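You operate a simulated robot arm through the tools that you are given. There is no shell and no other tool. Be economical: measure what you need, move in short steps, check, and stop when the job is done.

The job below is to be done with a simulated two-armed robot. You get a single attempt, and the scene is never put back.

## Task
Wipe up the spill on the middle of the plank table with the green cloth and put it back.

Only the result counts: the job must be done as asked and must still hold three seconds after the hand-in. Knocking over, shifting, dropping, spilling or breaking anything else fails it. Flat cloth is picked up by pressing the open fingertips on it (5 to 10 N) and closing them slowly along it; thin cloth reads only 2 to 8 mm in the jaws.

## Robot
Two 7-joint arms with two-finger parallel grippers on one trunk, on a base that drives. Base frame: it is fixed to the floor where the robot stands at the start and does not move with it; the origin is under the middle of the robot, x ahead of it, y to its left, z up. Lengths are in cm, angles in degrees, forces in N, time in s.
The left shoulder is at the start at [7, 16.3, 109.5], the right one opposite. Payload 3.43 kg a hand.
Tool frame (each hand has its own): the origin (TCP) lies between the finger pads and is the grasp point; the fingertips stand 3.4 cm ahead of it; z points along the fingers, y is the line along which they close. Largest opening 12.8 cm; finger width 2.4, thickness 1.2; the body of the gripper, 4.8 by 13 cm, starts 9.6 cm behind the TCP.
Orientation is that of the tool frame in the base frame, as a unit quaternion [x, y, z, w]. With the fingers straight down and closing along the base's y, the tool's x points along the base's -x, its y along +y and its z along -z.

## Interface
- The arms move only by the tool apply_moves. It takes "left_deltas", "right_deltas" or both (then of equal length, played together; a hand with none holds still); each is a list of rows, each a list of 7 numbers: the turn, a rotation vector about the tool's x, y, z in degrees, then the shift along the tool's x, y, z in mm, then the opening in per cent of the stroke, from 0 (shut) to 100 (fully open). In form: [[rx, ry, rz, x, y, z, jaw], ...]. A call has 1 to 12 rows; each row shifts and turns the commanded pose from where the row before left it, along the tool's axes as they then stand. Rows are played at 5 a second. More than 5 cm and 8.6 degrees between two rows, or a gripper value outside its range, and nothing of the call is played. Where a pose cannot be reached the arm comes as near as it can. A force on the tool above 40 N (or 10 N above the force at the start of the call, whichever is more), or a blocked arm, ends the call early, and 0.2 s more pass. The fingers move at their own pace (about 15.3 cm/s each) and stop on an object; they squeeze with about 36 N. The grip force told is the motor's: it shows also when the fingers shut on nothing. Time passes only in rows, and 0.2 s behind the last, so rows that do not move let the fingers close. It gives the time, the measured TCP pose, the force on the tool (base axes), the opening and the grip force at its end, in the units of the frame above (readings bear some noise).
- Cameras (640 x 400 px; columns grow to the right, rows downward): "scene" is now at [12.84, 2.2, 130.64]; the picture's right is [0.28, -0.96, 0.00], its down [-0.68, -0.20, -0.70] and it looks along [0.68, 0.20, -0.71] (base axes); focal length 248 px, centre (320, 200). "left" rides on the left gripper at [7.6, 1.1, -16] in its tool frame; the picture's right is [-0.15, 0.99, 0.00], its down [-0.88, -0.13, -0.46] and it looks along [-0.45, -0.07, 0.89] (tool axes); focal length 234 px, centre (320, 200). "right" rides on the right gripper at [7.6, -1.1, -16] in its tool frame; the picture's right is [0.15, 0.99, 0.00], its down [-0.88, 0.13, -0.46] and it looks along [-0.45, 0.07, 0.89] (tool axes); focal length 234 px, centre (320, 200). There is no depth. A picture from a camera that has moved, and an enlarged one, comes with that camera's place and axes in the base frame and with its lens.
- grab_frame(camera): a new picture of that camera. No time passes.
- move_column(by): slides the trunk up (or, below 0, down) by that many cm; the arms and the scene camera ride with it, the base frame stays. It gives what a move gives, with no picture.
- steer(legs): drives the robot by 1 to 6 legs, each [ahead, left, turn to the left] in cm, cm and degrees, along the robot's own axes; the way and the turn of a leg run together, so that a leg with both is an arc; at most 150 cm and 180 degrees a leg. The arms and the cameras ride along, it lands a little off, and it stops where it bumps. It gives what a move gives.
- head_to(pan, tilt): turns the head with the scene camera to pan (to the left, within 86 degrees either way) and tilt (down, from -29 to 69), counted from straight ahead of the robot. It gives what a move gives.
- inspect(camera, box): a new picture of the part [left, top, right, bottom] of that camera's present view, enlarged. No time passes.
- hand_in(): hands the job in; it is judged then, once.

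Work in short steps. Places have to be worked out from the pictures, the camera data and where the tool is seen: move nearer, look again, correct. Check each grasp and each placing, and mend what went wrong. You have 120 turns and 100 pictures in all, those below and enlarged ones among them. Open the grippers and draw the arms clear of the work before you hand the job in, unless the task says otherwise; then end with one line.

The tools are called after "Emit:" by a JSON object that holds its "method" and its "body". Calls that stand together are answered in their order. apply_moves: Moves the arms, as the interface text tells. Its arguments: {"type":"object","properties":{"left_deltas":{"type":"array"},"right_deltas":{"type":"array"}},"required":[]} The other tools are called the same way: move_column (by) slides the trunk up or down; steer (legs) drives the base; head_to (pan, tilt) turns the head that bears the scene camera; grab_frame (camera) takes a picture; inspect (camera, box) takes an enlarged picture of a part of a camera's view; hand_in () hands the job in.

At the start:

```text
time: 0.0
left_tool_pos: [60.62, 39.18, 98.88]
left_tool_rot: [0.0, 1.0, 0.0, -0.001]
left_contact_force: [-1.1, -0.6, -0.3]
left_grip_width: 12.78
left_finger_force: 0.1
right_tool_pos: [69.68, -17.18, 97.19]
right_tool_rot: [0.001, 1.0, 0.0, 0.0]
right_contact_force: [0.1, 0.5, -0.5]
right_grip_width: 12.81
right_finger_force: 0.2
trunk travel left (down, up): [-57.5, 36.5]
robot x, y, heading: [-0.08, -0.09, -0.0]
head pan, tilt: [16.3, 45.2]
```

scene: 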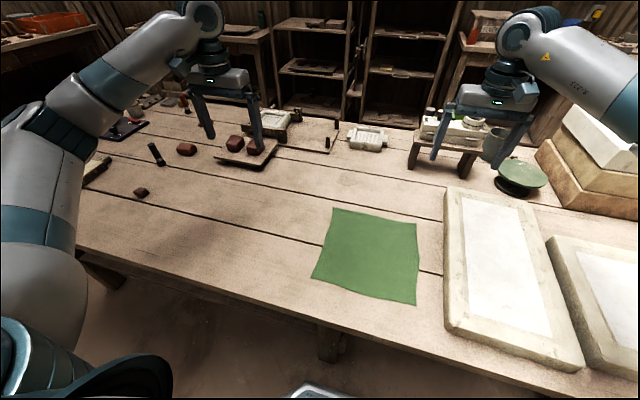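
right: 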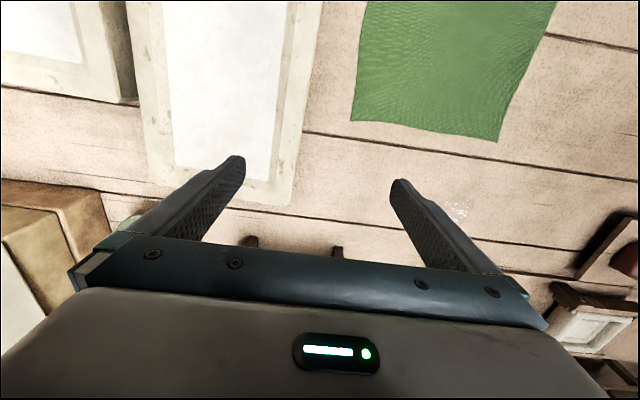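
left: 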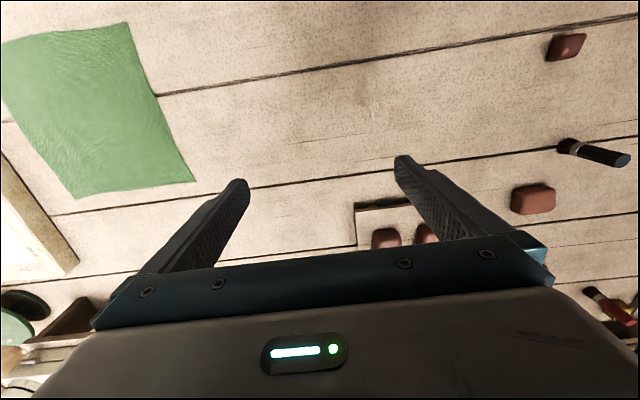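

The cloth lies near (56, -1), and the right camera shows a faint glossy patch that may be the spill. I'll enlarge both.

Emit:
{"method": "inspect", "body": {"camera": "scene", "box": [200, 120, 460, 320]}}

Emit:
{"method": "inspect", "body": {"camera": "right", "box": [380, 120, 600, 260]}}

Emit:
{"method": "inspect", "body": {"camera": "left", "box": [0, 20, 400, 260]}}

```text
2.00 times, centred on (330, 220) of scene
camera zoom: at [12.84, 2.2, 130.64], right [0.28, -0.96, 0.0], down [-0.68, -0.2, -0.7], along [0.68, 0.2, -0.71], focal length 495 px, centre (300, 160)
```

zoom: 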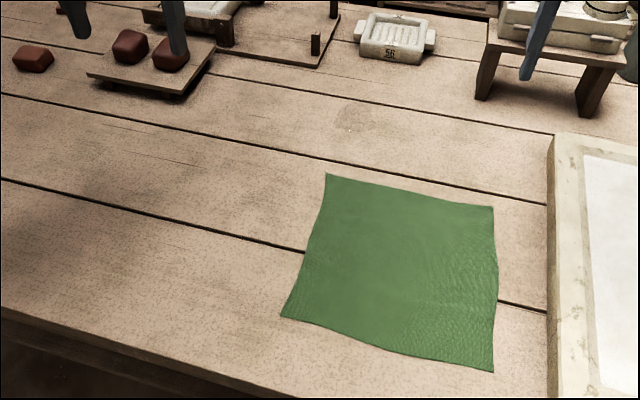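

```text
2.86 times, centred on (490, 190) of right
camera zoom: at [62.14, -18.45, 113.23], right [-0.15, 0.99, 0.0], down [0.88, 0.13, 0.46], along [0.45, 0.07, -0.89], focal length 669 px, centre (-166, 229)
```

zoom: 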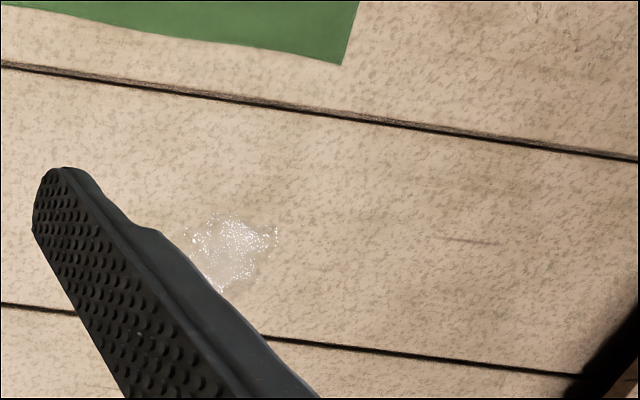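

```text
1.60 times, centred on (200, 140) of left
camera zoom: at [52.92, 40.29, 114.72], right [0.15, 0.99, 0.0], down [0.88, -0.13, 0.46], along [0.45, -0.07, -0.89], focal length 375 px, centre (512, 296)
```

zoom: 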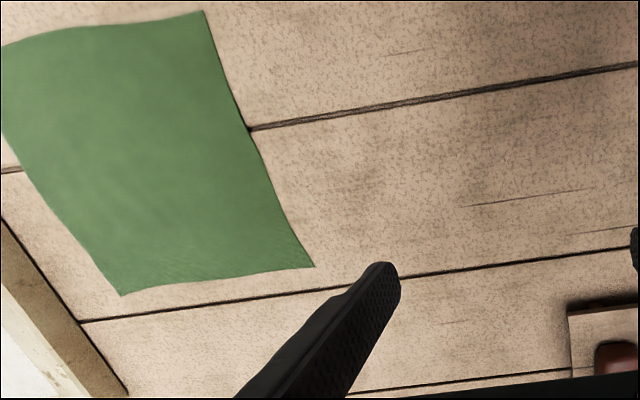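

The two views triangulate: the spill is near (80, 11), and the table seems to be at z≈67–73. The cloth runs about x 41–67, y −13–13. I'll retract the right arm up and outwards, and move the left hand toward the cloth's far part to look.

Emit:
{"method": "apply_moves", "body": {"right_deltas": [[0, 0, 0, 30, -20, -30, 100], [0, 0, 0, 30, -20, -30, 100], [0, 0, 0, 30, -25, -20, 100], [0, 0, 0, 30, -25, -20, 100], [0, 0, 0, 30, -25, 0, 100], [0, 0, 0, 0, 0, 0, 100], [0, 0, 0, 0, 0, 0, 100], [0, 0, 0, 0, 0, 0, 100]], "left_deltas": [[0, 0, 0, 0, 0, 0, 100], [0, 0, 0, 0, 0, 0, 100], [0, 0, 0, 0, -45, 0, 100], [0, 0, 0, 0, -45, 0, 100], [0, 0, 0, 0, -45, 0, 100], [0, 0, 0, 0, -45, 0, 100], [0, 0, 0, 0, -45, 0, 100], [0, 0, 0, 0, -45, 0, 100]]}}

Emit:
{"method": "grab_frame", "body": {"camera": "left"}}

Emit:
{"method": "grab_frame", "body": {"camera": "scene"}}

```text
time: 1.8
left_tool_pos: [60.77, 11.8, 98.57]
left_tool_rot: [-0.001, 1.0, 0.0, 0.0]
left_contact_force: [0.6, -0.1, -0.4]
left_grip_width: 12.8
left_finger_force: 0.1
right_tool_pos: [55.06, -28.97, 107.33]
right_tool_rot: [0.0, 1.0, 0.001, -0.001]
right_contact_force: [-0.3, 0.9, 0.0]
right_grip_width: 12.81
right_finger_force: 0.1
trunk travel left (down, up): [-57.5, 36.5]
robot x, y, heading: [0.08, -0.26, -0.2]
head pan, tilt: [16.3, 45.2]
```

```text
93 pictures are left
camera left: at [53.07, 12.93, 114.52], right [0.14, 0.99, 0.0], down [0.88, -0.13, 0.45], along [0.45, -0.06, -0.89], focal length 234 px, centre (320, 200)
```

left: 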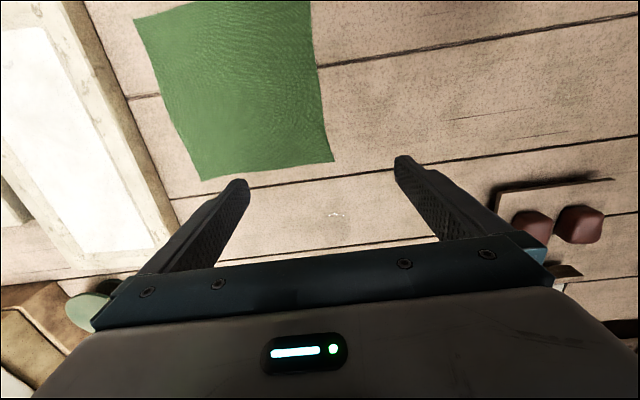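

```text
92 pictures are left
camera scene: at [12.89, 1.99, 130.63], right [0.28, -0.96, 0.0], down [-0.68, -0.2, -0.7], along [0.68, 0.2, -0.71], focal length 248 px, centre (320, 200)
```

scene: 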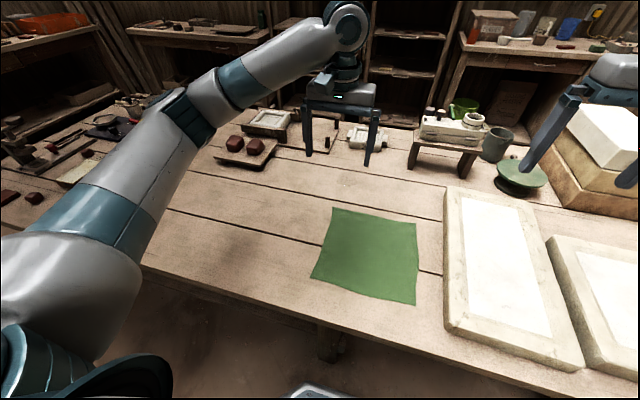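

The table is consistently at z≈72.5: spill at (78.3, 12.6), cloth x 41–67, y −13–13.5. I'll move the left hand above the cloth's far-left part at (64, 5.5) with the jaw about 4.5 cm open, and lower it to z≈81.

Emit:
{"method": "apply_moves", "body": {"left_deltas": [[0, 0, 0, -16, -31, 30, 60], [0, 0, 0, -16, -31, 30, 36], [0, 0, 0, 0, 0, 40, 36], [0, 0, 0, 0, 0, 40, 36], [0, 0, 0, 0, 0, 35, 36], [0, 0, 0, 0, 0, 0, 36], [0, 0, 0, 0, 0, 0, 36]]}}

Emit:
{"method": "grab_frame", "body": {"camera": "left"}}

Emit:
{"method": "inspect", "body": {"camera": "scene", "box": [240, 100, 480, 320]}}

```text
time: 3.4
left_tool_pos: [63.86, 6.08, 81.28]
left_tool_rot: [0.0, 1.0, 0.0, 0.0]
left_contact_force: [0.3, -0.4, -0.6]
left_grip_width: 4.62
left_finger_force: 0.0
right_tool_pos: [55.0, -28.73, 107.18]
right_tool_rot: [0.0, 1.0, 0.001, 0.0]
right_contact_force: [0.8, -0.1, -0.9]
right_grip_width: 12.81
right_finger_force: 0.0
trunk travel left (down, up): [-57.5, 36.5]
robot x, y, heading: [0.15, -0.18, -0.3]
head pan, tilt: [16.3, 45.2]
```

```text
91 pictures are left
camera left: at [56.22, 7.15, 97.17], right [0.15, 0.99, 0.0], down [0.88, -0.13, 0.46], along [0.45, -0.07, -0.89], focal length 234 px, centre (320, 200)
```

left: 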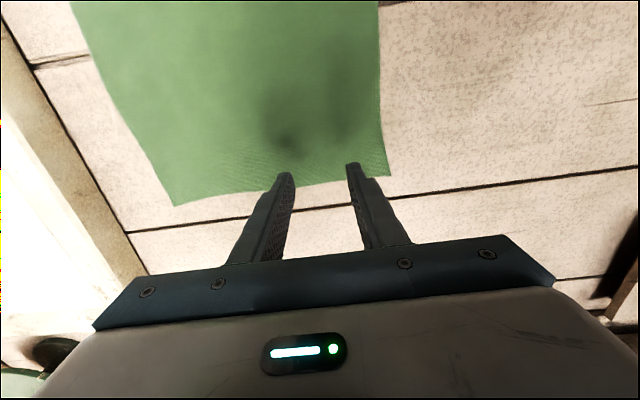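

```text
1.82 times, centred on (360, 210) of scene
camera zoom: at [12.85, 2.2, 130.63], right [0.28, -0.96, 0.0], down [-0.68, -0.2, -0.7], along [0.68, 0.2, -0.71], focal length 450 px, centre (247, 182)
```

zoom: 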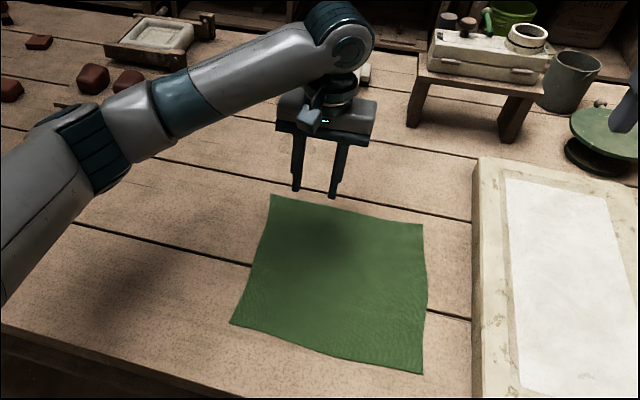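

The fingertips are at about z 77.9, and the far cloth edge is just ahead at x≈66.8. I'll descend in steps, watching the force.

Emit:
{"method": "apply_moves", "body": {"left_deltas": [[0, 0, 0, 0, 0, 25, 36], [0, 0, 0, 0, 0, 15, 36], [0, 0, 0, 0, 0, 5, 36], [0, 0, 0, 0, 0, 0, 36]]}}

Emit:
{"method": "inspect", "body": {"camera": "left", "box": [200, 100, 440, 260]}}

```text
time: 4.4
left_tool_pos: [63.84, 6.07, 76.73]
left_tool_rot: [0.0, 1.0, 0.0, 0.0]
left_contact_force: [1.4, 0.3, -0.3]
left_grip_width: 4.63
left_finger_force: 0.2
right_tool_pos: [54.95, -28.79, 107.17]
right_tool_rot: [0.0, 1.0, 0.0, 0.0]
right_contact_force: [-0.5, -0.1, 0.6]
right_grip_width: 12.84
right_finger_force: 0.0
trunk travel left (down, up): [-57.5, 36.5]
robot x, y, heading: [-0.15, -0.13, -0.1]
head pan, tilt: [16.3, 45.2]
```

```text
2.50 times, centred on (320, 180) of left
camera zoom: at [56.17, 7.08, 92.76], right [0.15, 0.99, 0.0], down [0.88, -0.13, 0.46], along [0.45, -0.07, -0.89], focal length 585 px, centre (320, 250)
```

zoom: 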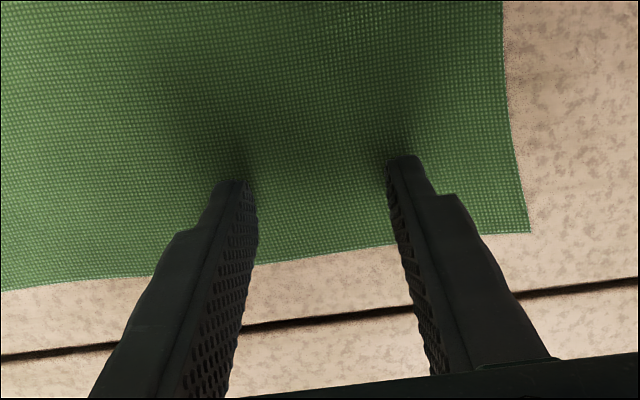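

No contact yet, and the fingertips are about 1 cm above the cloth. I'll go down in small steps.

Emit:
{"method": "apply_moves", "body": {"left_deltas": [[0, 0, 0, 0, 0, 4, 36], [0, 0, 0, 0, 0, 3, 36], [0, 0, 0, 0, 0, 2, 36], [0, 0, 0, 0, 0, 0, 36]]}}

```text
time: 5.4
left_tool_pos: [63.84, 6.11, 75.9]
left_tool_rot: [0.0, 1.0, -0.001, -0.001]
left_contact_force: [0.3, 0.2, -0.4]
left_grip_width: 4.6
left_finger_force: 0.0
right_tool_pos: [54.9, -28.88, 107.3]
right_tool_rot: [0.0, 1.0, 0.0, -0.001]
right_contact_force: [0.0, 0.5, 0.7]
right_grip_width: 12.81
right_finger_force: 0.1
trunk travel left (down, up): [-57.5, 36.5]
robot x, y, heading: [0.1, -0.26, -0.1]
head pan, tilt: [16.3, 45.2]
```

No contact yet at tip z≈72.5; continuing down.

Emit:
{"method": "apply_moves", "body": {"left_deltas": [[0, 0, 0, 0, 0, 3, 36], [0, 0, 0, 0, 0, 3, 36], [0, 0, 0, 0, 0, 0, 36]]}}

Emit:
{"method": "inspect", "body": {"camera": "left", "box": [200, 100, 440, 260]}}

```text
time: 6.2
left_tool_pos: [63.74, 6.1, 75.51]
left_tool_rot: [-0.001, 1.0, -0.001, 0.003]
left_contact_force: [7.0, 3.2, 29.2]
left_grip_width: 4.65
left_finger_force: 0.4
right_tool_pos: [54.82, -28.75, 107.52]
right_tool_rot: [0.0, 1.0, 0.0, 0.001]
right_contact_force: [0.5, 0.8, -0.5]
right_grip_width: 12.8
right_finger_force: 0.0
trunk travel left (down, up): [-57.5, 36.5]
robot x, y, heading: [0.1, -0.19, -0.2]
head pan, tilt: [16.3, 45.2]
```

```text
2.50 times, centred on (320, 180) of left
camera zoom: at [55.97, 7.19, 91.44], right [0.15, 0.99, 0.0], down [0.88, -0.13, 0.46], along [0.46, -0.07, -0.89], focal length 585 px, centre (320, 250)
```

zoom: 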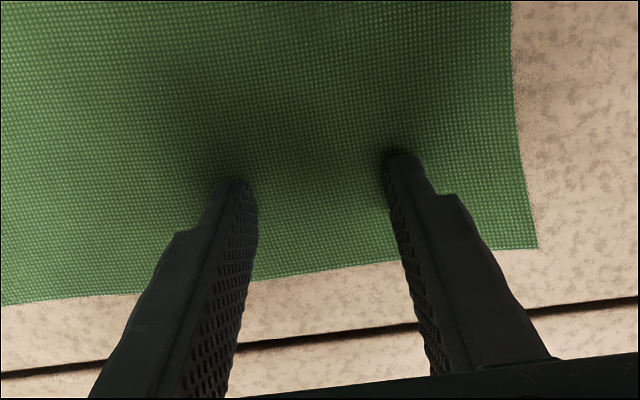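

Contact at about 29 N, with the tabletop at z≈72.1. I'll back off 1.5 mm to reach 5–10 N.

Emit:
{"method": "apply_moves", "body": {"left_deltas": [[0, 0, 0, 0, 0, -1.5, 36], [0, 0, 0, 0, 0, 0, 36]]}}

```text
time: 6.8
left_tool_pos: [63.69, 6.0, 75.48]
left_tool_rot: [0.0, 1.0, 0.0, 0.001]
left_contact_force: [6.6, 4.5, 30.0]
left_grip_width: 4.62
left_finger_force: 0.3
right_tool_pos: [54.8, -28.74, 107.32]
right_tool_rot: [0.0, 1.0, 0.0, 0.001]
right_contact_force: [-0.1, 0.3, 0.9]
right_grip_width: 12.81
right_finger_force: 0.0
trunk travel left (down, up): [-57.5, 36.5]
robot x, y, heading: [0.26, -0.04, 0.2]
head pan, tilt: [16.3, 45.2]
```

Still 30 N, so I'll back off further.

Emit:
{"method": "apply_moves", "body": {"left_deltas": [[0, 0, 0, 0, 0, -2, 36], [0, 0, 0, 0, 0, 0, 36]]}}

```text
time: 7.4
left_tool_pos: [63.61, 6.05, 75.49]
left_tool_rot: [0.0, 1.0, 0.0, 0.0]
left_contact_force: [2.8, 0.4, 14.9]
left_grip_width: 4.63
left_finger_force: 0.0
right_tool_pos: [54.81, -28.78, 107.27]
right_tool_rot: [0.0, 1.0, 0.0, 0.0]
right_contact_force: [-0.3, -0.2, 0.1]
right_grip_width: 12.8
right_finger_force: 0.0
trunk travel left (down, up): [-57.5, 36.5]
robot x, y, heading: [-0.1, -0.12, 0.0]
head pan, tilt: [16.3, 45.2]
```

That is about 7.5 N/mm, so I'll back off 0.8 mm to roughly 9 N, then close the fingers slowly along the cloth.

Emit:
{"method": "apply_moves", "body": {"left_deltas": [[0, 0, 0, 0, 0, -0.8, 36], [0, 0, 0, 0, 0, 0, 34], [0, 0, 0, 0, 0, 0, 31], [0, 0, 0, 0, 0, 0, 28], [0, 0, 0, 0, 0, 0, 25], [0, 0, 0, 0, 0, 0, 22], [0, 0, 0, 0, 0, 0, 19], [0, 0, 0, 0, 0, 0, 16], [0, 0, 0, 0, 0, 0, 13], [0, 0, 0, 0, 0, 0, 10], [0, 0, 0, 0, 0, 0, 7], [0, 0, 0, 0, 0, 0, 4]]}}

Emit:
{"method": "apply_moves", "body": {"left_deltas": [[0, 0, 0, 0, 0, 0, 2], [0, 0, 0, 0, 0, 0, 0], [0, 0, 0, 0, 0, 0, 0], [0, 0, 0, 0, 0, 0, 0]]}}

Emit:
{"method": "inspect", "body": {"camera": "left", "box": [200, 80, 440, 240]}}

```text
time: 10.0
left_tool_pos: [63.86, 6.04, 75.63]
left_tool_rot: [0.0, 1.0, 0.001, 0.0]
left_contact_force: [-0.6, 0.5, -0.3]
left_grip_width: 0.53
left_finger_force: 0.2
right_tool_pos: [54.91, -28.79, 107.29]
right_tool_rot: [0.0, 1.0, 0.0, 0.0]
right_contact_force: [0.3, 0.2, -0.2]
right_grip_width: 12.79
right_finger_force: 0.1
trunk travel left (down, up): [-57.5, 36.5]
robot x, y, heading: [-0.16, 0.01, 0.1]
head pan, tilt: [16.3, 45.2]
```

```text
time: 11.0
left_tool_pos: [63.89, 5.97, 75.6]
left_tool_rot: [0.0, 1.0, 0.0, 0.001]
left_contact_force: [0.4, -0.9, 0.8]
left_grip_width: 0.19
left_finger_force: 36.1
right_tool_pos: [54.94, -28.72, 107.25]
right_tool_rot: [0.001, 1.0, 0.0, 0.0]
right_contact_force: [-0.6, -0.1, 0.7]
right_grip_width: 12.82
right_finger_force: 0.1
trunk travel left (down, up): [-57.5, 36.5]
robot x, y, heading: [0.04, 0.19, 0.1]
head pan, tilt: [16.3, 45.2]
```

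```text
2.50 times, centred on (320, 160) of left
camera zoom: at [56.1, 7.14, 91.62], right [0.15, 0.99, 0.0], down [0.88, -0.13, 0.46], along [0.45, -0.07, -0.89], focal length 585 px, centre (320, 300)
```

zoom: 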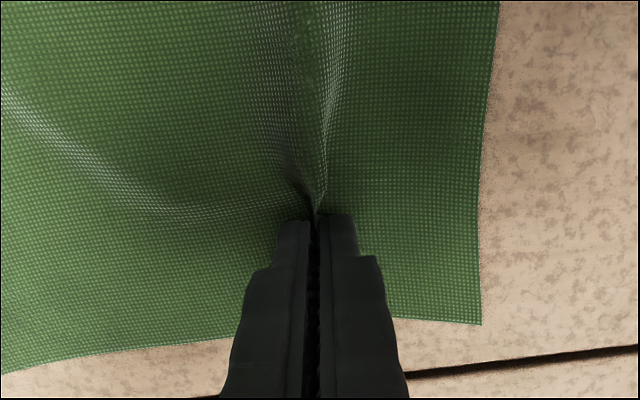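

A fold is gripped (1.9 mm, 36 N). I'll drag it gently toward the spill, along the line from the cloth's centre, just short of it.

Emit:
{"method": "apply_moves", "body": {"left_deltas": [[0, 0, 0, -5, 2, -2, 0], [0, 0, 0, -15, 7, 0, 0], [0, 0, 0, -15, 7, 0, 0], [0, 0, 0, -15, 7, 0, 0], [0, 0, 0, -15, 7, 0, 0], [0, 0, 0, -15, 7, 0, 0], [0, 0, 0, -15, 7, 0, 0], [0, 0, 0, 0, 0, 0, 0]]}}

Emit:
{"method": "grab_frame", "body": {"camera": "left"}}

Emit:
{"method": "grab_frame", "body": {"camera": "scene"}}

```text
time: 12.8
left_tool_pos: [73.28, 10.59, 75.89]
left_tool_rot: [0.0, 1.0, -0.001, 0.0]
left_contact_force: [0.6, 0.9, 0.3]
left_grip_width: 0.19
left_finger_force: 36.1
right_tool_pos: [54.92, -28.71, 107.25]
right_tool_rot: [0.0, 1.0, 0.0, 0.0]
right_contact_force: [0.8, 0.1, 0.1]
right_grip_width: 12.8
right_finger_force: 0.1
trunk travel left (down, up): [-57.5, 36.5]
robot x, y, heading: [-0.46, 0.21, 0.3]
head pan, tilt: [16.3, 45.2]
```

```text
86 pictures are left
camera left: at [65.55, 11.63, 91.92], right [0.15, 0.99, 0.0], down [0.88, -0.13, 0.46], along [0.45, -0.07, -0.89], focal length 234 px, centre (320, 200)
```

left: 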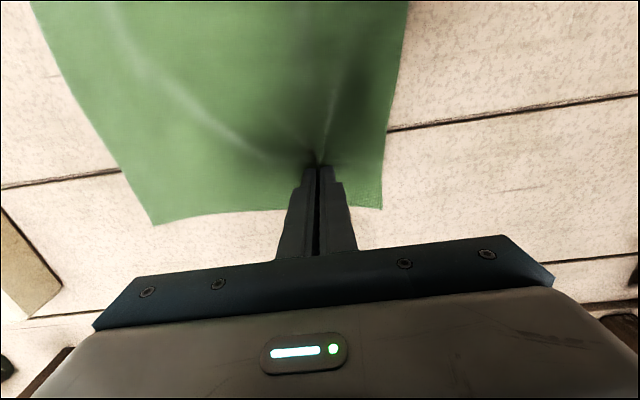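

```text
85 pictures are left
camera scene: at [12.82, 2.19, 130.64], right [0.28, -0.96, 0.0], down [-0.68, -0.2, -0.7], along [0.68, 0.2, -0.71], focal length 248 px, centre (320, 200)
```

scene: 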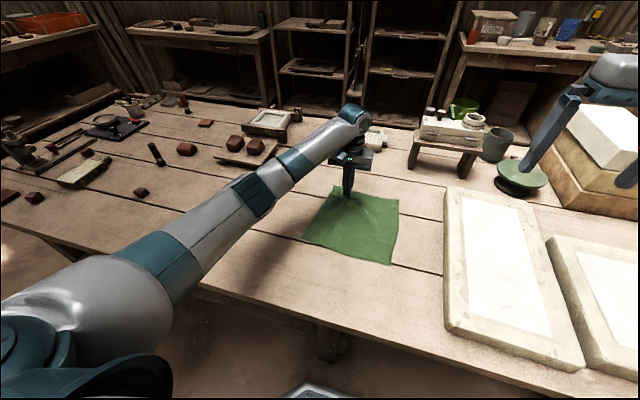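

The cloth follows neatly. I'll press lightly and check the force before wiping.

Emit:
{"method": "apply_moves", "body": {"left_deltas": [[0, 0, 0, 0, -8, 3, 0], [0, 0, 0, 0, 0, 2, 0], [0, 0, 0, 0, 0, 0, 0]]}}

```text
time: 13.6
left_tool_pos: [73.29, 9.58, 75.51]
left_tool_rot: [0.001, 1.0, 0.0, 0.001]
left_contact_force: [-0.2, -0.4, 10.4]
left_grip_width: 0.17
left_finger_force: 36.0
right_tool_pos: [54.8, -28.7, 107.35]
right_tool_rot: [0.0, 1.0, 0.0, 0.0]
right_contact_force: [-0.1, -0.3, 0.3]
right_grip_width: 12.81
right_finger_force: 0.0
trunk travel left (down, up): [-57.5, 36.5]
robot x, y, heading: [0.2, 0.41, 0.1]
head pan, tilt: [16.3, 45.2]
```

The press is about 10 N. I'll run the first wiping strokes over the spill.

Emit:
{"method": "apply_moves", "body": {"left_deltas": [[0, 0, 0, -22, 0, 0, 0], [0, 0, 0, -22, 0, 0, 0], [0, 0, 0, -22, 0, 0, 0], [0, 0, 0, -22, 0, 0, 0], [0, 0, 0, 0, 18, 0, 0], [0, 0, 0, 25, 0, 0, 0], [0, 0, 0, 25, 0, 0, 0], [0, 0, 0, 25, 0, 0, 0], [0, 0, 0, 0, 18, 0, 0], [0, 0, 0, -25, 0, 0, 0], [0, 0, 0, -25, 0, 0, 0], [0, 0, 0, -25, 0, 0, 0]]}}

Emit:
{"method": "grab_frame", "body": {"camera": "left"}}

```text
time: 14.9
left_tool_pos: [81.45, 11.56, 75.67]
left_tool_rot: [-0.003, 1.0, -0.002, -0.002]
left_contact_force: [-2.9, 0.1, 9.0]
left_grip_width: 0.17
left_finger_force: 36.2
right_tool_pos: [54.98, -28.6, 107.28]
right_tool_rot: [0.0, 1.0, 0.0, 0.0]
right_contact_force: [-1.0, 0.3, -0.3]
right_grip_width: 12.81
right_finger_force: 0.0
trunk travel left (down, up): [-57.5, 36.5]
robot x, y, heading: [0.18, 0.3, 0.3]
head pan, tilt: [16.3, 45.2]
stopped in row 6 (left hand): the force on the tool passed its limit (the readings are from after the stop); the commanded pose is now the measured one
```

```text
84 pictures are left
camera left: at [73.75, 12.71, 91.54], right [0.14, 0.99, 0.0], down [0.88, -0.12, 0.45], along [0.45, -0.07, -0.89], focal length 234 px, centre (320, 200)
```

left: 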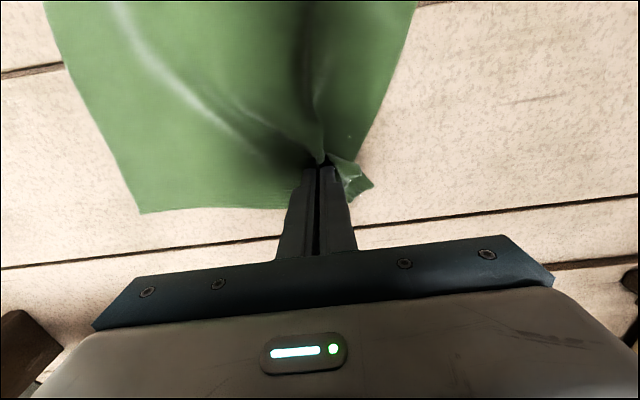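

The force limit stopped it at the turn, and the left corner flap is crumpled. I'll check the spill's state in an enlargement.

Emit:
{"method": "inspect", "body": {"camera": "left", "box": [240, 80, 480, 240]}}

Emit:
{"method": "inspect", "body": {"camera": "scene", "box": [260, 120, 440, 270]}}

```text
2.50 times, centred on (360, 160) of left
camera zoom: at [73.75, 12.71, 91.54], right [0.14, 0.99, 0.0], down [0.88, -0.12, 0.45], along [0.45, -0.07, -0.89], focal length 585 px, centre (220, 300)
```

zoom: 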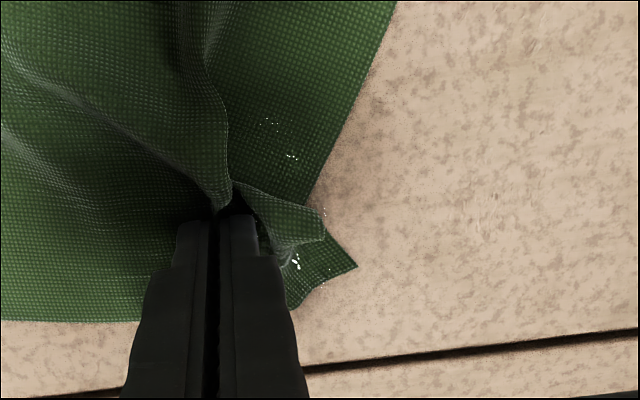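

```text
2.67 times, centred on (350, 195) of scene
camera zoom: at [12.76, 2.36, 130.65], right [0.28, -0.96, 0.0], down [-0.68, -0.2, -0.7], along [0.68, 0.2, -0.71], focal length 660 px, centre (240, 213)
```

zoom: 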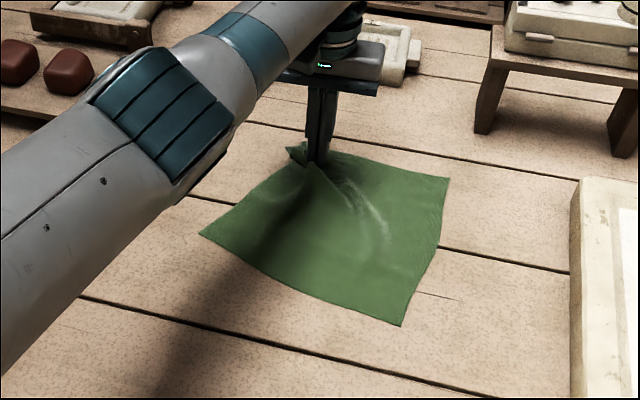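

Spill glints still show around x 77–83, y 12–16, to the left of where I stroked. I'll lift slightly and make lighter, forward-only strokes at larger y.

Emit:
{"method": "apply_moves", "body": {"left_deltas": [[0, 0, 0, 0, 0, -10, 0], [0, 0, 0, 35, 10, -5, 0], [0, 0, 0, 30, 10, 0, 0], [0, 0, 0, 0, 0, 10, 0], [0, 0, 0, 0, 0, 4, 0], [0, 0, 0, 0, 0, 0, 0]]}}

Emit:
{"method": "inspect", "body": {"camera": "left", "box": [200, 80, 520, 280]}}

```text
time: 16.3
left_tool_pos: [74.89, 13.4, 75.6]
left_tool_rot: [-0.003, 1.0, -0.001, -0.001]
left_contact_force: [0.8, 1.2, 9.6]
left_grip_width: 0.19
left_finger_force: 35.6
right_tool_pos: [54.86, -28.9, 107.17]
right_tool_rot: [0.0, 1.0, 0.0, 0.0]
right_contact_force: [0.3, -0.1, 0.3]
right_grip_width: 12.78
right_finger_force: 0.1
trunk travel left (down, up): [-57.5, 36.5]
robot x, y, heading: [-0.3, 0.11, -0.1]
head pan, tilt: [16.3, 45.2]
```

```text
2.00 times, centred on (360, 180) of left
camera zoom: at [67.28, 14.56, 91.63], right [0.14, 0.99, 0.0], down [0.88, -0.12, 0.45], along [0.45, -0.07, -0.89], focal length 468 px, centre (240, 240)
```

zoom: 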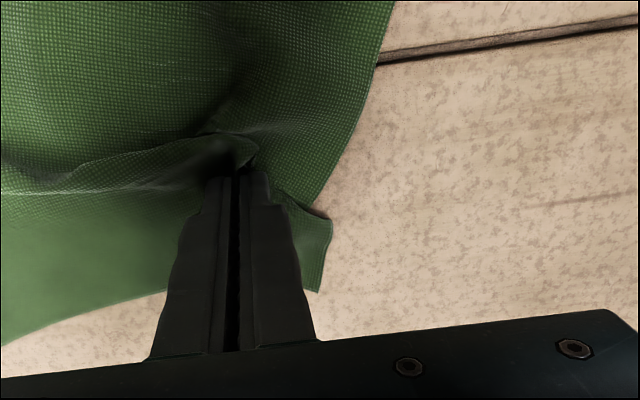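

In contact at 9.6 N. I'll stroke forward at y≈13.4, lift back, then stroke forward at y≈15.3.

Emit:
{"method": "apply_moves", "body": {"left_deltas": [[0, 0, 0, -14, 0, 0, 0], [0, 0, 0, -14, 0, 0, 0], [0, 0, 0, -14, 0, 0, 0], [0, 0, 0, -14, 0, 0, 0], [0, 0, 0, -14, 0, 0, 0], [0, 0, 0, -14, 0, 0, 0], [0, 0, 0, 0, 0, 0, 0]]}}

Emit:
{"method": "apply_moves", "body": {"left_deltas": [[0, 0, 0, 0, 0, -12, 0], [0, 0, 0, 40, 10, 0, 0], [0, 0, 0, 45, 10, 0, 0], [0, 0, 0, 0, 0, 8, 0], [0, 0, 0, 0, 0, 4, 0], [0, 0, 0, -14, 0, 0, 0], [0, 0, 0, -14, 0, 0, 0], [0, 0, 0, -14, 0, 0, 0], [0, 0, 0, -14, 0, 0, 0], [0, 0, 0, -14, 0, 0, 0], [0, 0, 0, -14, 0, 0, 0], [0, 0, 0, 0, 0, 0, 0]]}}

Emit:
{"method": "inspect", "body": {"camera": "left", "box": [200, 80, 520, 280]}}

```text
time: 17.9
left_tool_pos: [82.26, 13.6, 75.71]
left_tool_rot: [-0.002, 1.0, -0.002, -0.001]
left_contact_force: [-3.0, -3.7, 11.2]
left_grip_width: 0.19
left_finger_force: 35.9
left hand out of reach, approached as far as the arm can: row 6
right_tool_pos: [54.81, -28.98, 107.32]
right_tool_rot: [0.0, 1.0, -0.001, 0.0]
right_contact_force: [-0.3, 0.3, 0.1]
right_grip_width: 12.81
right_finger_force: 0.1
trunk travel left (down, up): [-57.5, 36.5]
robot x, y, heading: [-0.11, 0.06, -0.2]
head pan, tilt: [16.3, 45.2]
```

```text
time: 18.4
left_tool_pos: [80.32, 14.78, 75.56]
left_tool_rot: [-0.015, 1.0, 0.001, -0.027]
left_contact_force: [-5.0, -2.2, 14.2]
left_grip_width: 0.18
left_finger_force: 36.1
right_tool_pos: [54.84, -28.66, 107.42]
right_tool_rot: [0.0, 1.0, -0.001, 0.0]
right_contact_force: [0.5, 0.5, 0.2]
right_grip_width: 12.8
right_finger_force: 0.0
trunk travel left (down, up): [-57.5, 36.5]
robot x, y, heading: [0.28, -0.25, -0.0]
head pan, tilt: [16.3, 45.2]
stopped in row 2 (left hand): the force on the tool passed its limit (the readings are from after the stop); the commanded pose is now the measured one
```

```text
2.00 times, centred on (360, 180) of left
camera zoom: at [73.55, 15.72, 92.03], right [0.12, 0.99, -0.01], down [0.91, -0.1, 0.41], along [0.41, -0.05, -0.91], focal length 468 px, centre (240, 240)
```

zoom: 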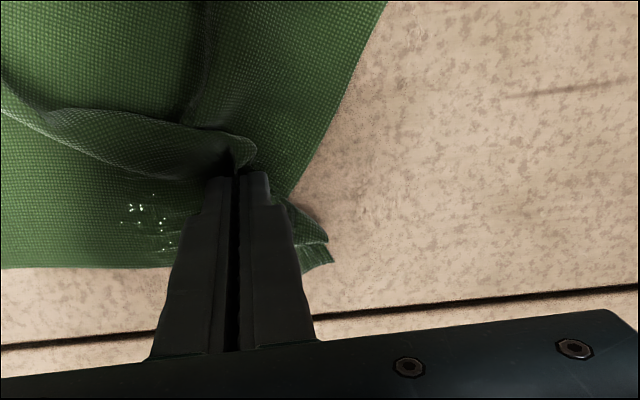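

The arm is at its reach limit here, and the hand has tilted about 3°. I'll straighten it and draw it back and up a little, then look at the spill before driving nearer.

Emit:
{"method": "apply_moves", "body": {"left_deltas": [[0, 0, 0, 10, 0, -10, 0], [0, -1.5, 0.8, 20, 0, -10, 0], [0, -1.6, 0.9, 25, -10, -10, 0], [0, 0, 0, 25, -10, 0, 0], [0, 0, 0, 25, -10, 0, 0], [0, 0, 0, 0, 0, 0, 0]]}}

Emit:
{"method": "grab_frame", "body": {"camera": "left"}}

Emit:
{"method": "inspect", "body": {"camera": "scene", "box": [240, 110, 460, 290]}}

```text
time: 19.8
left_tool_pos: [70.14, 11.69, 78.65]
left_tool_rot: [-0.001, 1.0, 0.003, 0.0]
left_contact_force: [0.0, 0.1, 0.7]
left_grip_width: 0.19
left_finger_force: 36.8
right_tool_pos: [55.14, -28.72, 107.17]
right_tool_rot: [0.0, 1.0, 0.0, -0.002]
right_contact_force: [-0.2, -0.2, 0.1]
right_grip_width: 12.81
right_finger_force: 0.1
trunk travel left (down, up): [-57.5, 36.5]
robot x, y, heading: [0.27, 0.42, -0.0]
head pan, tilt: [16.3, 45.2]
```

```text
79 pictures are left
camera left: at [62.47, 12.64, 94.64], right [0.15, 0.99, 0.0], down [0.88, -0.13, 0.45], along [0.45, -0.06, -0.89], focal length 234 px, centre (320, 200)
```

left: 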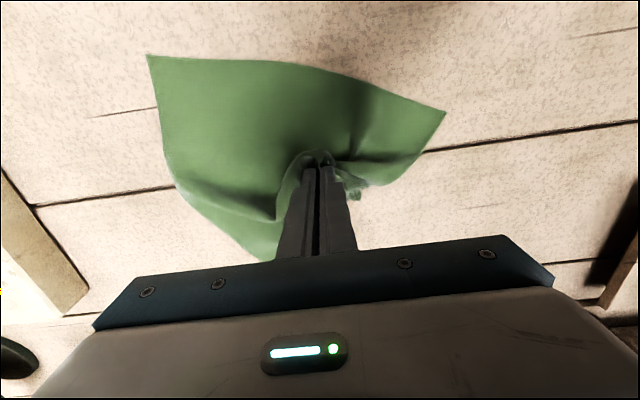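

```text
2.22 times, centred on (350, 200) of scene
camera zoom: at [12.94, 2.17, 130.63], right [0.28, -0.96, 0.0], down [-0.68, -0.2, -0.7], along [0.68, 0.2, -0.71], focal length 550 px, centre (253, 200)
```

zoom: 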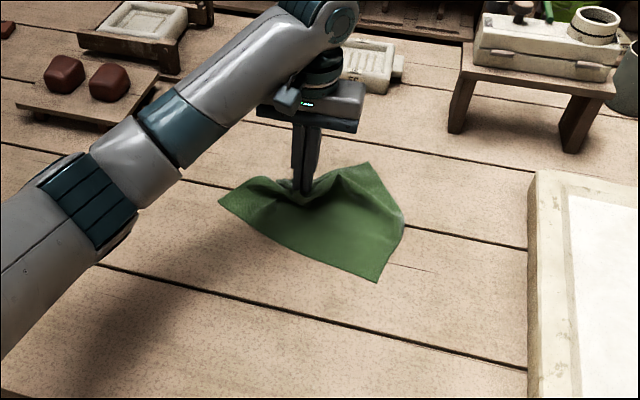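

Let me see the spill area from the right camera.

Emit:
{"method": "grab_frame", "body": {"camera": "right"}}

```text
77 pictures are left
camera right: at [47.61, -30.0, 123.2], right [-0.15, 0.99, 0.0], down [0.88, 0.13, 0.45], along [0.45, 0.07, -0.89], focal length 234 px, centre (320, 200)
```

right: 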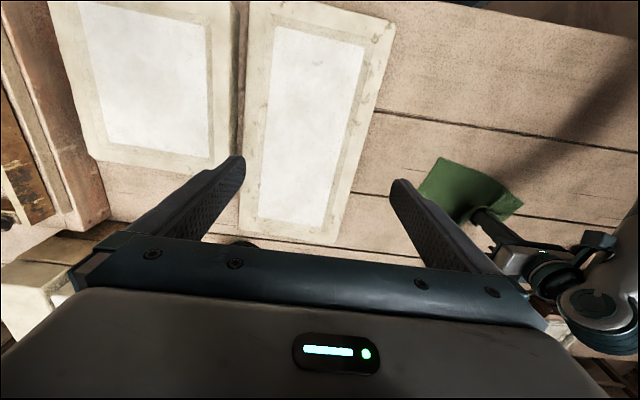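

I'll look down with the head to judge the clearance between the base and the table before driving.

Emit:
{"method": "head_to", "body": {"pan": 0, "tilt": 69}}

Emit:
{"method": "grab_frame", "body": {"camera": "scene"}}

```text
time: 20.7
left_tool_pos: [70.14, 11.68, 78.73]
left_tool_rot: [0.0, 1.0, 0.001, -0.001]
left_contact_force: [0.3, 0.8, 0.1]
left_grip_width: 0.18
left_finger_force: 35.9
right_tool_pos: [54.97, -28.84, 107.22]
right_tool_rot: [0.0, 1.0, 0.0, -0.001]
right_contact_force: [-0.6, -0.3, 0.4]
right_grip_width: 12.78
right_finger_force: 0.0
trunk travel left (down, up): [-57.5, 36.5]
robot x, y, heading: [-0.34, 0.13, -0.3]
head pan, tilt: [0.0, 68.8]
```

```text
76 pictures are left
camera scene: at [10.72, -0.1, 127.79], right [0.0, -1.0, 0.0], down [-0.93, 0.0, -0.36], along [0.36, 0.0, -0.93], focal length 248 px, centre (320, 200)
```

scene: 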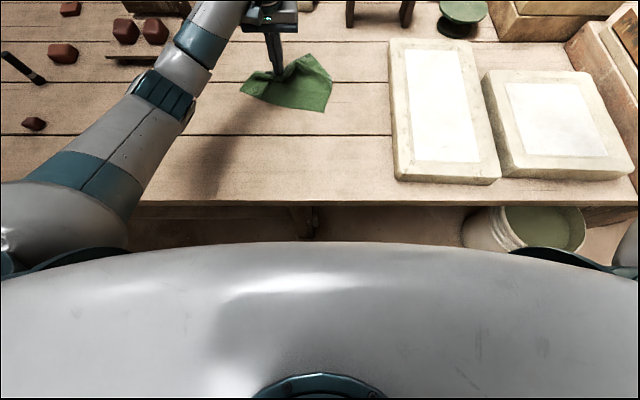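

The table edge is at x≈31 and there may be a table leg close to the base, so driving ahead is risky. Turning in place 20° to the right brings the left shoulder about 5 cm nearer, so I'll lift the cloth clear first.

Emit:
{"method": "apply_moves", "body": {"left_deltas": [[0, 0, 0, 0, 0, -30, 0], [0, 0, 0, 10, 0, -45, 0], [0, 0, 0, 10, 0, -45, 0], [0, 0, 0, 10, 0, -45, 0], [0, 0, 0, 10, 10, -45, 0], [0, 0, 0, 10, 20, -40, 0], [0, 0, 0, 10, 30, -20, 0], [0, 0, 0, 0, 0, 0, 0], [0, 0, 0, 0, 0, 0, 0]]}}

Emit:
{"method": "head_to", "body": {"pan": 15, "tilt": 45}}

Emit:
{"method": "grab_frame", "body": {"camera": "scene"}}

Emit:
{"method": "grab_frame", "body": {"camera": "left"}}

```text
time: 22.7
left_tool_pos: [64.16, 17.84, 105.5]
left_tool_rot: [-0.001, 1.0, 0.001, -0.001]
left_contact_force: [0.0, 0.3, -0.7]
left_grip_width: 0.2
left_finger_force: 36.5
right_tool_pos: [55.01, -28.84, 107.25]
right_tool_rot: [-0.001, 1.0, 0.0, -0.001]
right_contact_force: [0.1, 0.3, 0.6]
right_grip_width: 12.78
right_finger_force: 0.0
trunk travel left (down, up): [-57.5, 36.5]
robot x, y, heading: [0.32, 0.06, 0.2]
head pan, tilt: [0.0, 68.8]
```

```text
time: 23.6
left_tool_pos: [64.37, 17.81, 105.32]
left_tool_rot: [0.0, 1.0, 0.002, -0.001]
left_contact_force: [0.0, 0.0, 0.4]
left_grip_width: 0.18
left_finger_force: 36.1
right_tool_pos: [55.06, -28.81, 107.15]
right_tool_rot: [0.0, 1.0, 0.001, -0.001]
right_contact_force: [0.0, 0.5, 0.2]
right_grip_width: 12.79
right_finger_force: 0.0
trunk travel left (down, up): [-57.5, 36.5]
robot x, y, heading: [0.05, 0.16, -0.0]
head pan, tilt: [15.0, 45.0]
```

```text
75 pictures are left
camera scene: at [12.98, 1.99, 130.66], right [0.26, -0.97, 0.0], down [-0.68, -0.18, -0.71], along [0.68, 0.18, -0.71], focal length 248 px, centre (320, 200)
```

scene: 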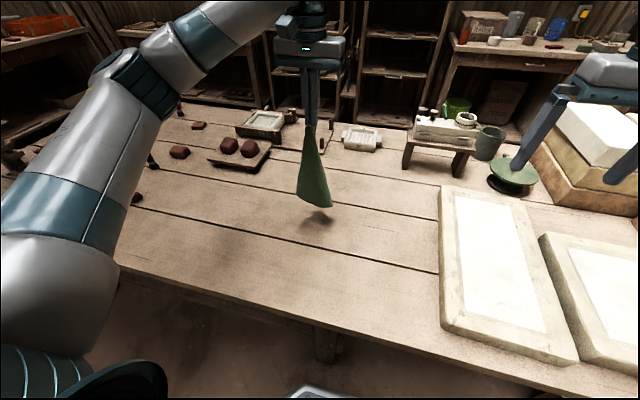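

```text
74 pictures are left
camera left: at [56.6, 18.88, 121.36], right [0.15, 0.99, 0.0], down [0.88, -0.13, 0.45], along [0.45, -0.06, -0.89], focal length 234 px, centre (320, 200)
```

left: 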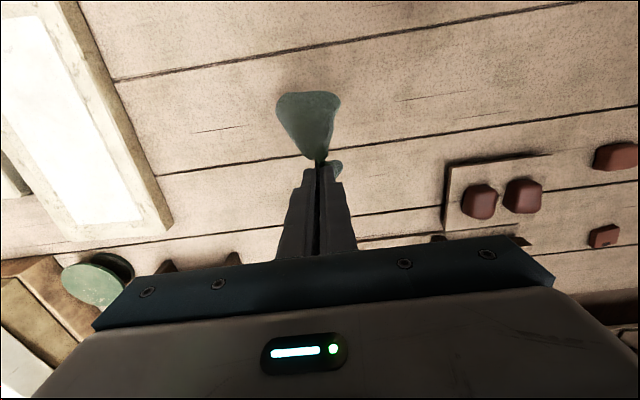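

I'll enlarge the spill location in the scene picture, expected near (339, 186).

Emit:
{"method": "inspect", "body": {"camera": "scene", "box": [300, 150, 420, 225]}}

Emit:
{"method": "inspect", "body": {"camera": "left", "box": [220, 120, 420, 245]}}

```text
5.33 times, centred on (360, 188) of scene
camera zoom: at [12.98, 1.99, 130.66], right [0.26, -0.97, 0.0], down [-0.68, -0.18, -0.71], along [0.68, 0.18, -0.71], focal length 1321 px, centre (107, 267)
```

zoom: 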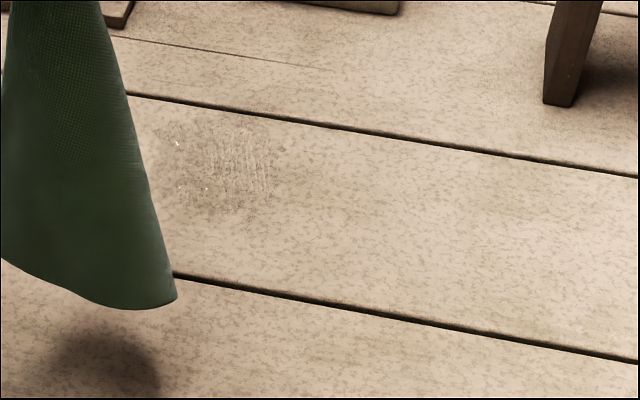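

```text
3.20 times, centred on (320, 182) of left
camera zoom: at [56.6, 18.88, 121.36], right [0.15, 0.99, 0.0], down [0.88, -0.13, 0.45], along [0.45, -0.06, -0.89], focal length 749 px, centre (320, 256)
```

zoom: 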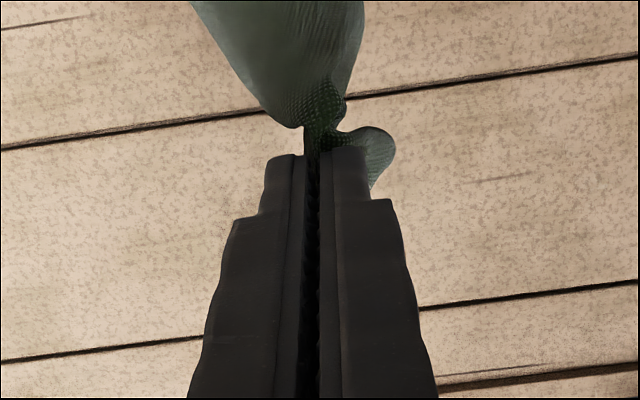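

The spill is a thin patch at roughly x 75–86, y 8–16.5, already partly wiped. I need more reach, so I'll shift the hand left first, then turn the robot 25° to the right.

Emit:
{"method": "apply_moves", "body": {"left_deltas": [[0, 0, 0, 10, 40, 0, 0], [0, 0, 0, 10, 45, 0, 0], [0, 0, 0, 10, 45, 0, 0], [0, 0, 0, 0, 30, 0, 0], [0, 0, 0, 0, 0, 0, 0]]}}

Emit:
{"method": "steer", "body": {"legs": [[0, 0, -25]]}}

Emit:
{"method": "head_to", "body": {"pan": 35, "tilt": 42}}

Emit:
{"method": "grab_frame", "body": {"camera": "scene"}}

Emit:
{"method": "grab_frame", "body": {"camera": "left"}}

```text
time: 24.8
left_tool_pos: [61.29, 33.81, 105.76]
left_tool_rot: [0.0, 1.0, 0.002, -0.002]
left_contact_force: [-0.7, -0.4, -0.6]
left_grip_width: 0.18
left_finger_force: 35.8
right_tool_pos: [55.06, -28.76, 107.18]
right_tool_rot: [0.0, 1.0, 0.0, -0.001]
right_contact_force: [0.0, 0.5, 0.2]
right_grip_width: 12.8
right_finger_force: 0.1
trunk travel left (down, up): [-57.5, 36.5]
robot x, y, heading: [0.18, 0.01, 0.2]
head pan, tilt: [15.0, 45.0]
```

```text
time: 26.4
left_tool_pos: [69.67, 5.1, 105.56]
left_tool_rot: [0.215, 0.977, 0.002, 0.0]
left_contact_force: [-0.7, -0.3, -0.5]
left_grip_width: 0.15
left_finger_force: 36.2
right_tool_pos: [37.91, -49.26, 107.28]
right_tool_rot: [0.215, 0.977, 0.0, 0.0]
right_contact_force: [0.2, 0.6, -0.3]
right_grip_width: 12.8
right_finger_force: 0.0
trunk travel left (down, up): [-57.5, 36.5]
robot x, y, heading: [0.23, 0.05, -24.8]
head pan, tilt: [15.0, 45.0]
```

```text
time: 27.3
left_tool_pos: [69.85, 5.05, 105.66]
left_tool_rot: [0.215, 0.977, 0.001, -0.001]
left_contact_force: [0.6, -0.3, 0.1]
left_grip_width: 0.17
left_finger_force: 35.5
right_tool_pos: [37.88, -49.19, 107.2]
right_tool_rot: [0.215, 0.977, 0.0, -0.001]
right_contact_force: [0.3, 0.3, 0.5]
right_grip_width: 12.81
right_finger_force: 0.1
trunk travel left (down, up): [-57.5, 36.5]
robot x, y, heading: [-0.29, 0.39, -24.8]
head pan, tilt: [35.0, 42.0]
```

```text
71 pictures are left
camera scene: at [12.9, -0.73, 131.1], right [0.18, -0.98, 0.0], down [-0.66, -0.12, -0.74], along [0.73, 0.13, -0.67], focal length 248 px, centre (320, 200)
```

scene: 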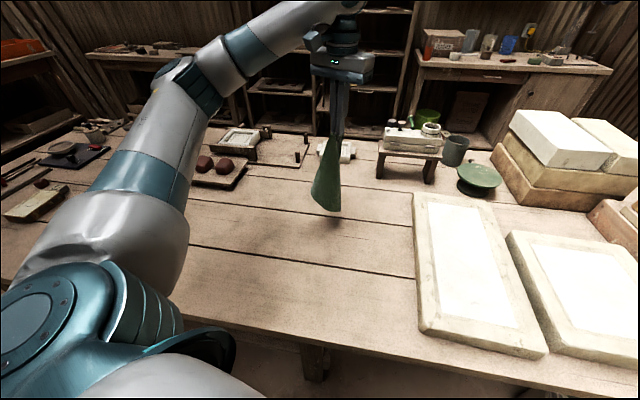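

```text
70 pictures are left
camera left: at [63.23, 9.23, 121.69], right [0.55, 0.84, 0.0], down [0.74, -0.49, 0.45], along [0.38, -0.25, -0.89], focal length 234 px, centre (320, 200)
```

left: 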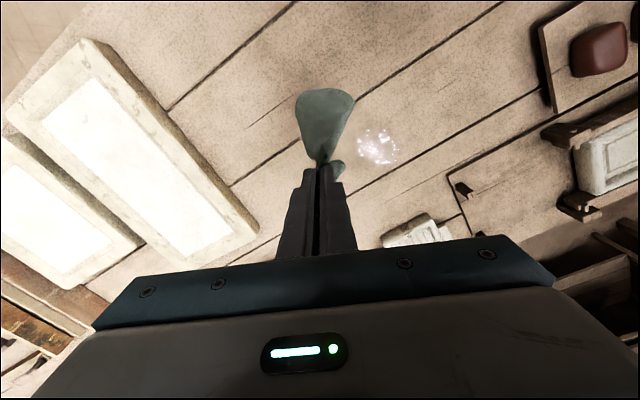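

The spill is well seen here; enlarging it.

Emit:
{"method": "inspect", "body": {"camera": "left", "box": [320, 105, 440, 180]}}

```text
5.33 times, centred on (380, 142) of left
camera zoom: at [63.23, 9.23, 121.69], right [0.55, 0.84, 0.0], down [0.74, -0.49, 0.45], along [0.38, -0.25, -0.89], focal length 1249 px, centre (0, 507)
```

zoom: 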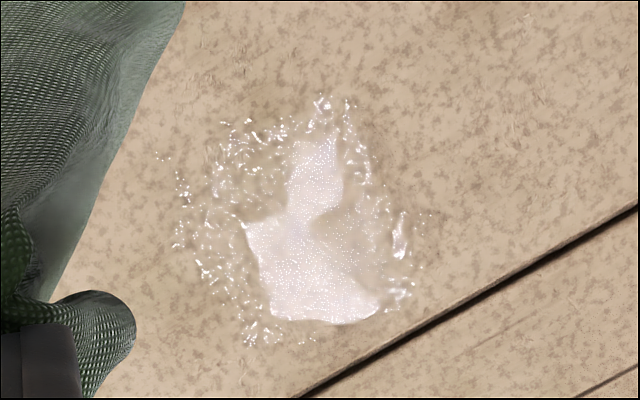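

Remaining liquid: a dense blob from (79,14) to (85,13) and (83,9.6), with traces over x 76–86, y 8–16. I'll draw back and lower the cloth while moving forward so it trails behind, arriving at about (75.5, 12).

Emit:
{"method": "apply_moves", "body": {"left_deltas": [[0, 0, 0, 33, -4, 19, 0], [0, 0, 0, 33, -4, 19, 0], [0, 0, 0, 33, -4, 19, 0], [0, 0, 0, 33, -5, 19, 0], [0, 0, 0, -19.4, 13.1, 26, 0], [0, 0, 0, -19.4, 13.1, 26, 0], [0, 0, 0, -19.4, 13.1, 26, 0], [0, 0, 0, -19.4, 13.1, 26, 0], [0, 0, 0, -19.4, 13.1, 26, 0], [0, 0, 0, -19.4, 13.1, 26, 0], [0, 0, 0, -19.4, 13.1, 26, 0], [0, 0, 0, -19.4, 13.1, 26, 0]]}}

Emit:
{"method": "grab_frame", "body": {"camera": "left"}}

Emit:
{"method": "inspect", "body": {"camera": "scene", "box": [220, 100, 440, 280]}}

```text
time: 29.9
left_tool_pos: [75.75, 12.24, 77.33]
left_tool_rot: [0.214, 0.977, 0.0, -0.001]
left_contact_force: [-0.1, -0.2, -0.4]
left_grip_width: 0.19
left_finger_force: 36.6
right_tool_pos: [37.94, -49.17, 107.14]
right_tool_rot: [0.215, 0.977, 0.0, -0.001]
right_contact_force: [0.5, 0.4, -0.2]
right_grip_width: 12.82
right_finger_force: 0.1
trunk travel left (down, up): [-57.5, 36.5]
robot x, y, heading: [0.25, 0.04, -24.8]
head pan, tilt: [35.0, 42.0]
```

```text
68 pictures are left
camera left: at [69.22, 16.44, 93.35], right [0.55, 0.84, 0.0], down [0.75, -0.49, 0.45], along [0.38, -0.25, -0.89], focal length 234 px, centre (320, 200)
```

left: 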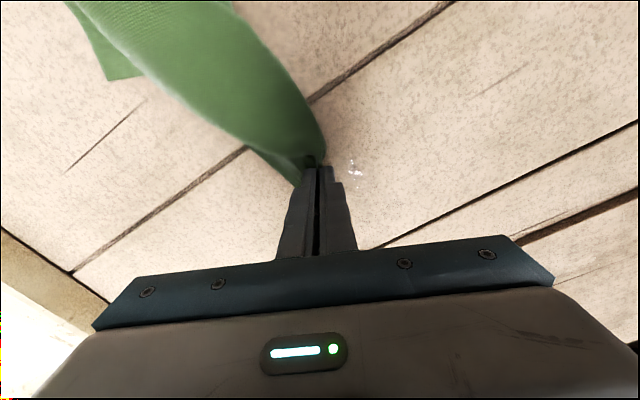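

```text
2.22 times, centred on (330, 190) of scene
camera zoom: at [12.98, -0.73, 131.09], right [0.18, -0.98, 0.0], down [-0.66, -0.12, -0.74], along [0.73, 0.13, -0.67], focal length 550 px, centre (298, 222)
```

zoom: 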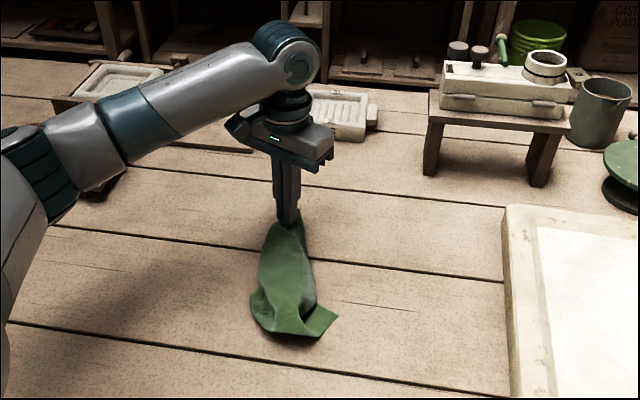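

I'll move to the start of the first stroke at y≈15 and press down.

Emit:
{"method": "apply_moves", "body": {"left_deltas": [[0, 0, 0, 12, 25, 0, 0], [0, 0, 0, 0, 0, 12, 0], [0, 0, 0, 0, 0, 5, 0], [0, 0, 0, 0, 0, 0, 0]]}}

```text
time: 30.9
left_tool_pos: [75.56, 15.04, 75.75]
left_tool_rot: [0.215, 0.977, 0.002, 0.0]
left_contact_force: [-0.5, 0.0, 2.1]
left_grip_width: 0.18
left_finger_force: 35.5
right_tool_pos: [37.8, -49.2, 107.2]
right_tool_rot: [0.215, 0.977, 0.0, -0.001]
right_contact_force: [0.0, 0.1, 0.1]
right_grip_width: 12.81
right_finger_force: 0.1
trunk travel left (down, up): [-57.5, 36.5]
robot x, y, heading: [0.22, 0.17, -25.1]
head pan, tilt: [35.0, 42.0]
```

At 2 N; I'll press 1 mm more and stroke forward to x≈86 in small steps.

Emit:
{"method": "apply_moves", "body": {"left_deltas": [[0, 0, 0, 0, 0, 1, 0], [0, 0, 0, -12.7, 5.9, 0, 0], [0, 0, 0, -12.7, 5.9, 0, 0], [0, 0, 0, -12.7, 5.9, 0, 0], [0, 0, 0, -12.7, 5.9, 0, 0], [0, 0, 0, -12.7, 5.9, 0, 0], [0, 0, 0, -12.7, 5.9, 0, 0], [0, 0, 0, -12.7, 5.9, 0, 0], [0, 0, 0, 0, 0, 0, 0]]}}

Emit:
{"method": "inspect", "body": {"camera": "left", "box": [200, 80, 520, 280]}}

```text
time: 32.9
left_tool_pos: [85.11, 15.02, 75.56]
left_tool_rot: [0.215, 0.977, 0.001, 0.001]
left_contact_force: [-2.0, -1.4, 4.9]
left_grip_width: 0.19
left_finger_force: 36.0
right_tool_pos: [37.8, -49.1, 107.31]
right_tool_rot: [0.215, 0.977, -0.001, 0.0]
right_contact_force: [-0.1, 0.1, -1.3]
right_grip_width: 12.78
right_finger_force: 0.1
trunk travel left (down, up): [-57.5, 36.5]
robot x, y, heading: [0.23, 0.28, -24.7]
head pan, tilt: [35.0, 42.0]
```

```text
2.00 times, centred on (360, 180) of left
camera zoom: at [78.49, 19.11, 91.56], right [0.55, 0.84, 0.0], down [0.74, -0.49, 0.46], along [0.38, -0.25, -0.89], focal length 468 px, centre (240, 240)
```

zoom: 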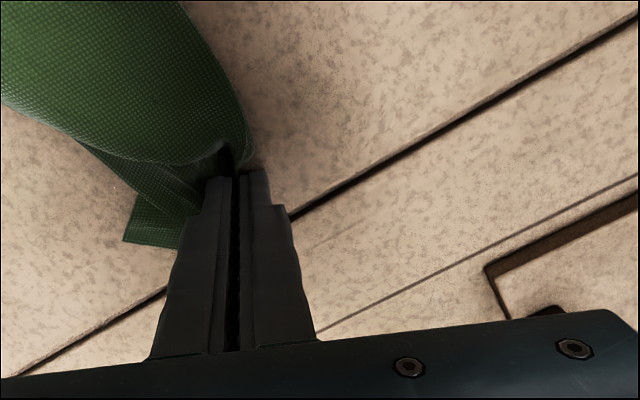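

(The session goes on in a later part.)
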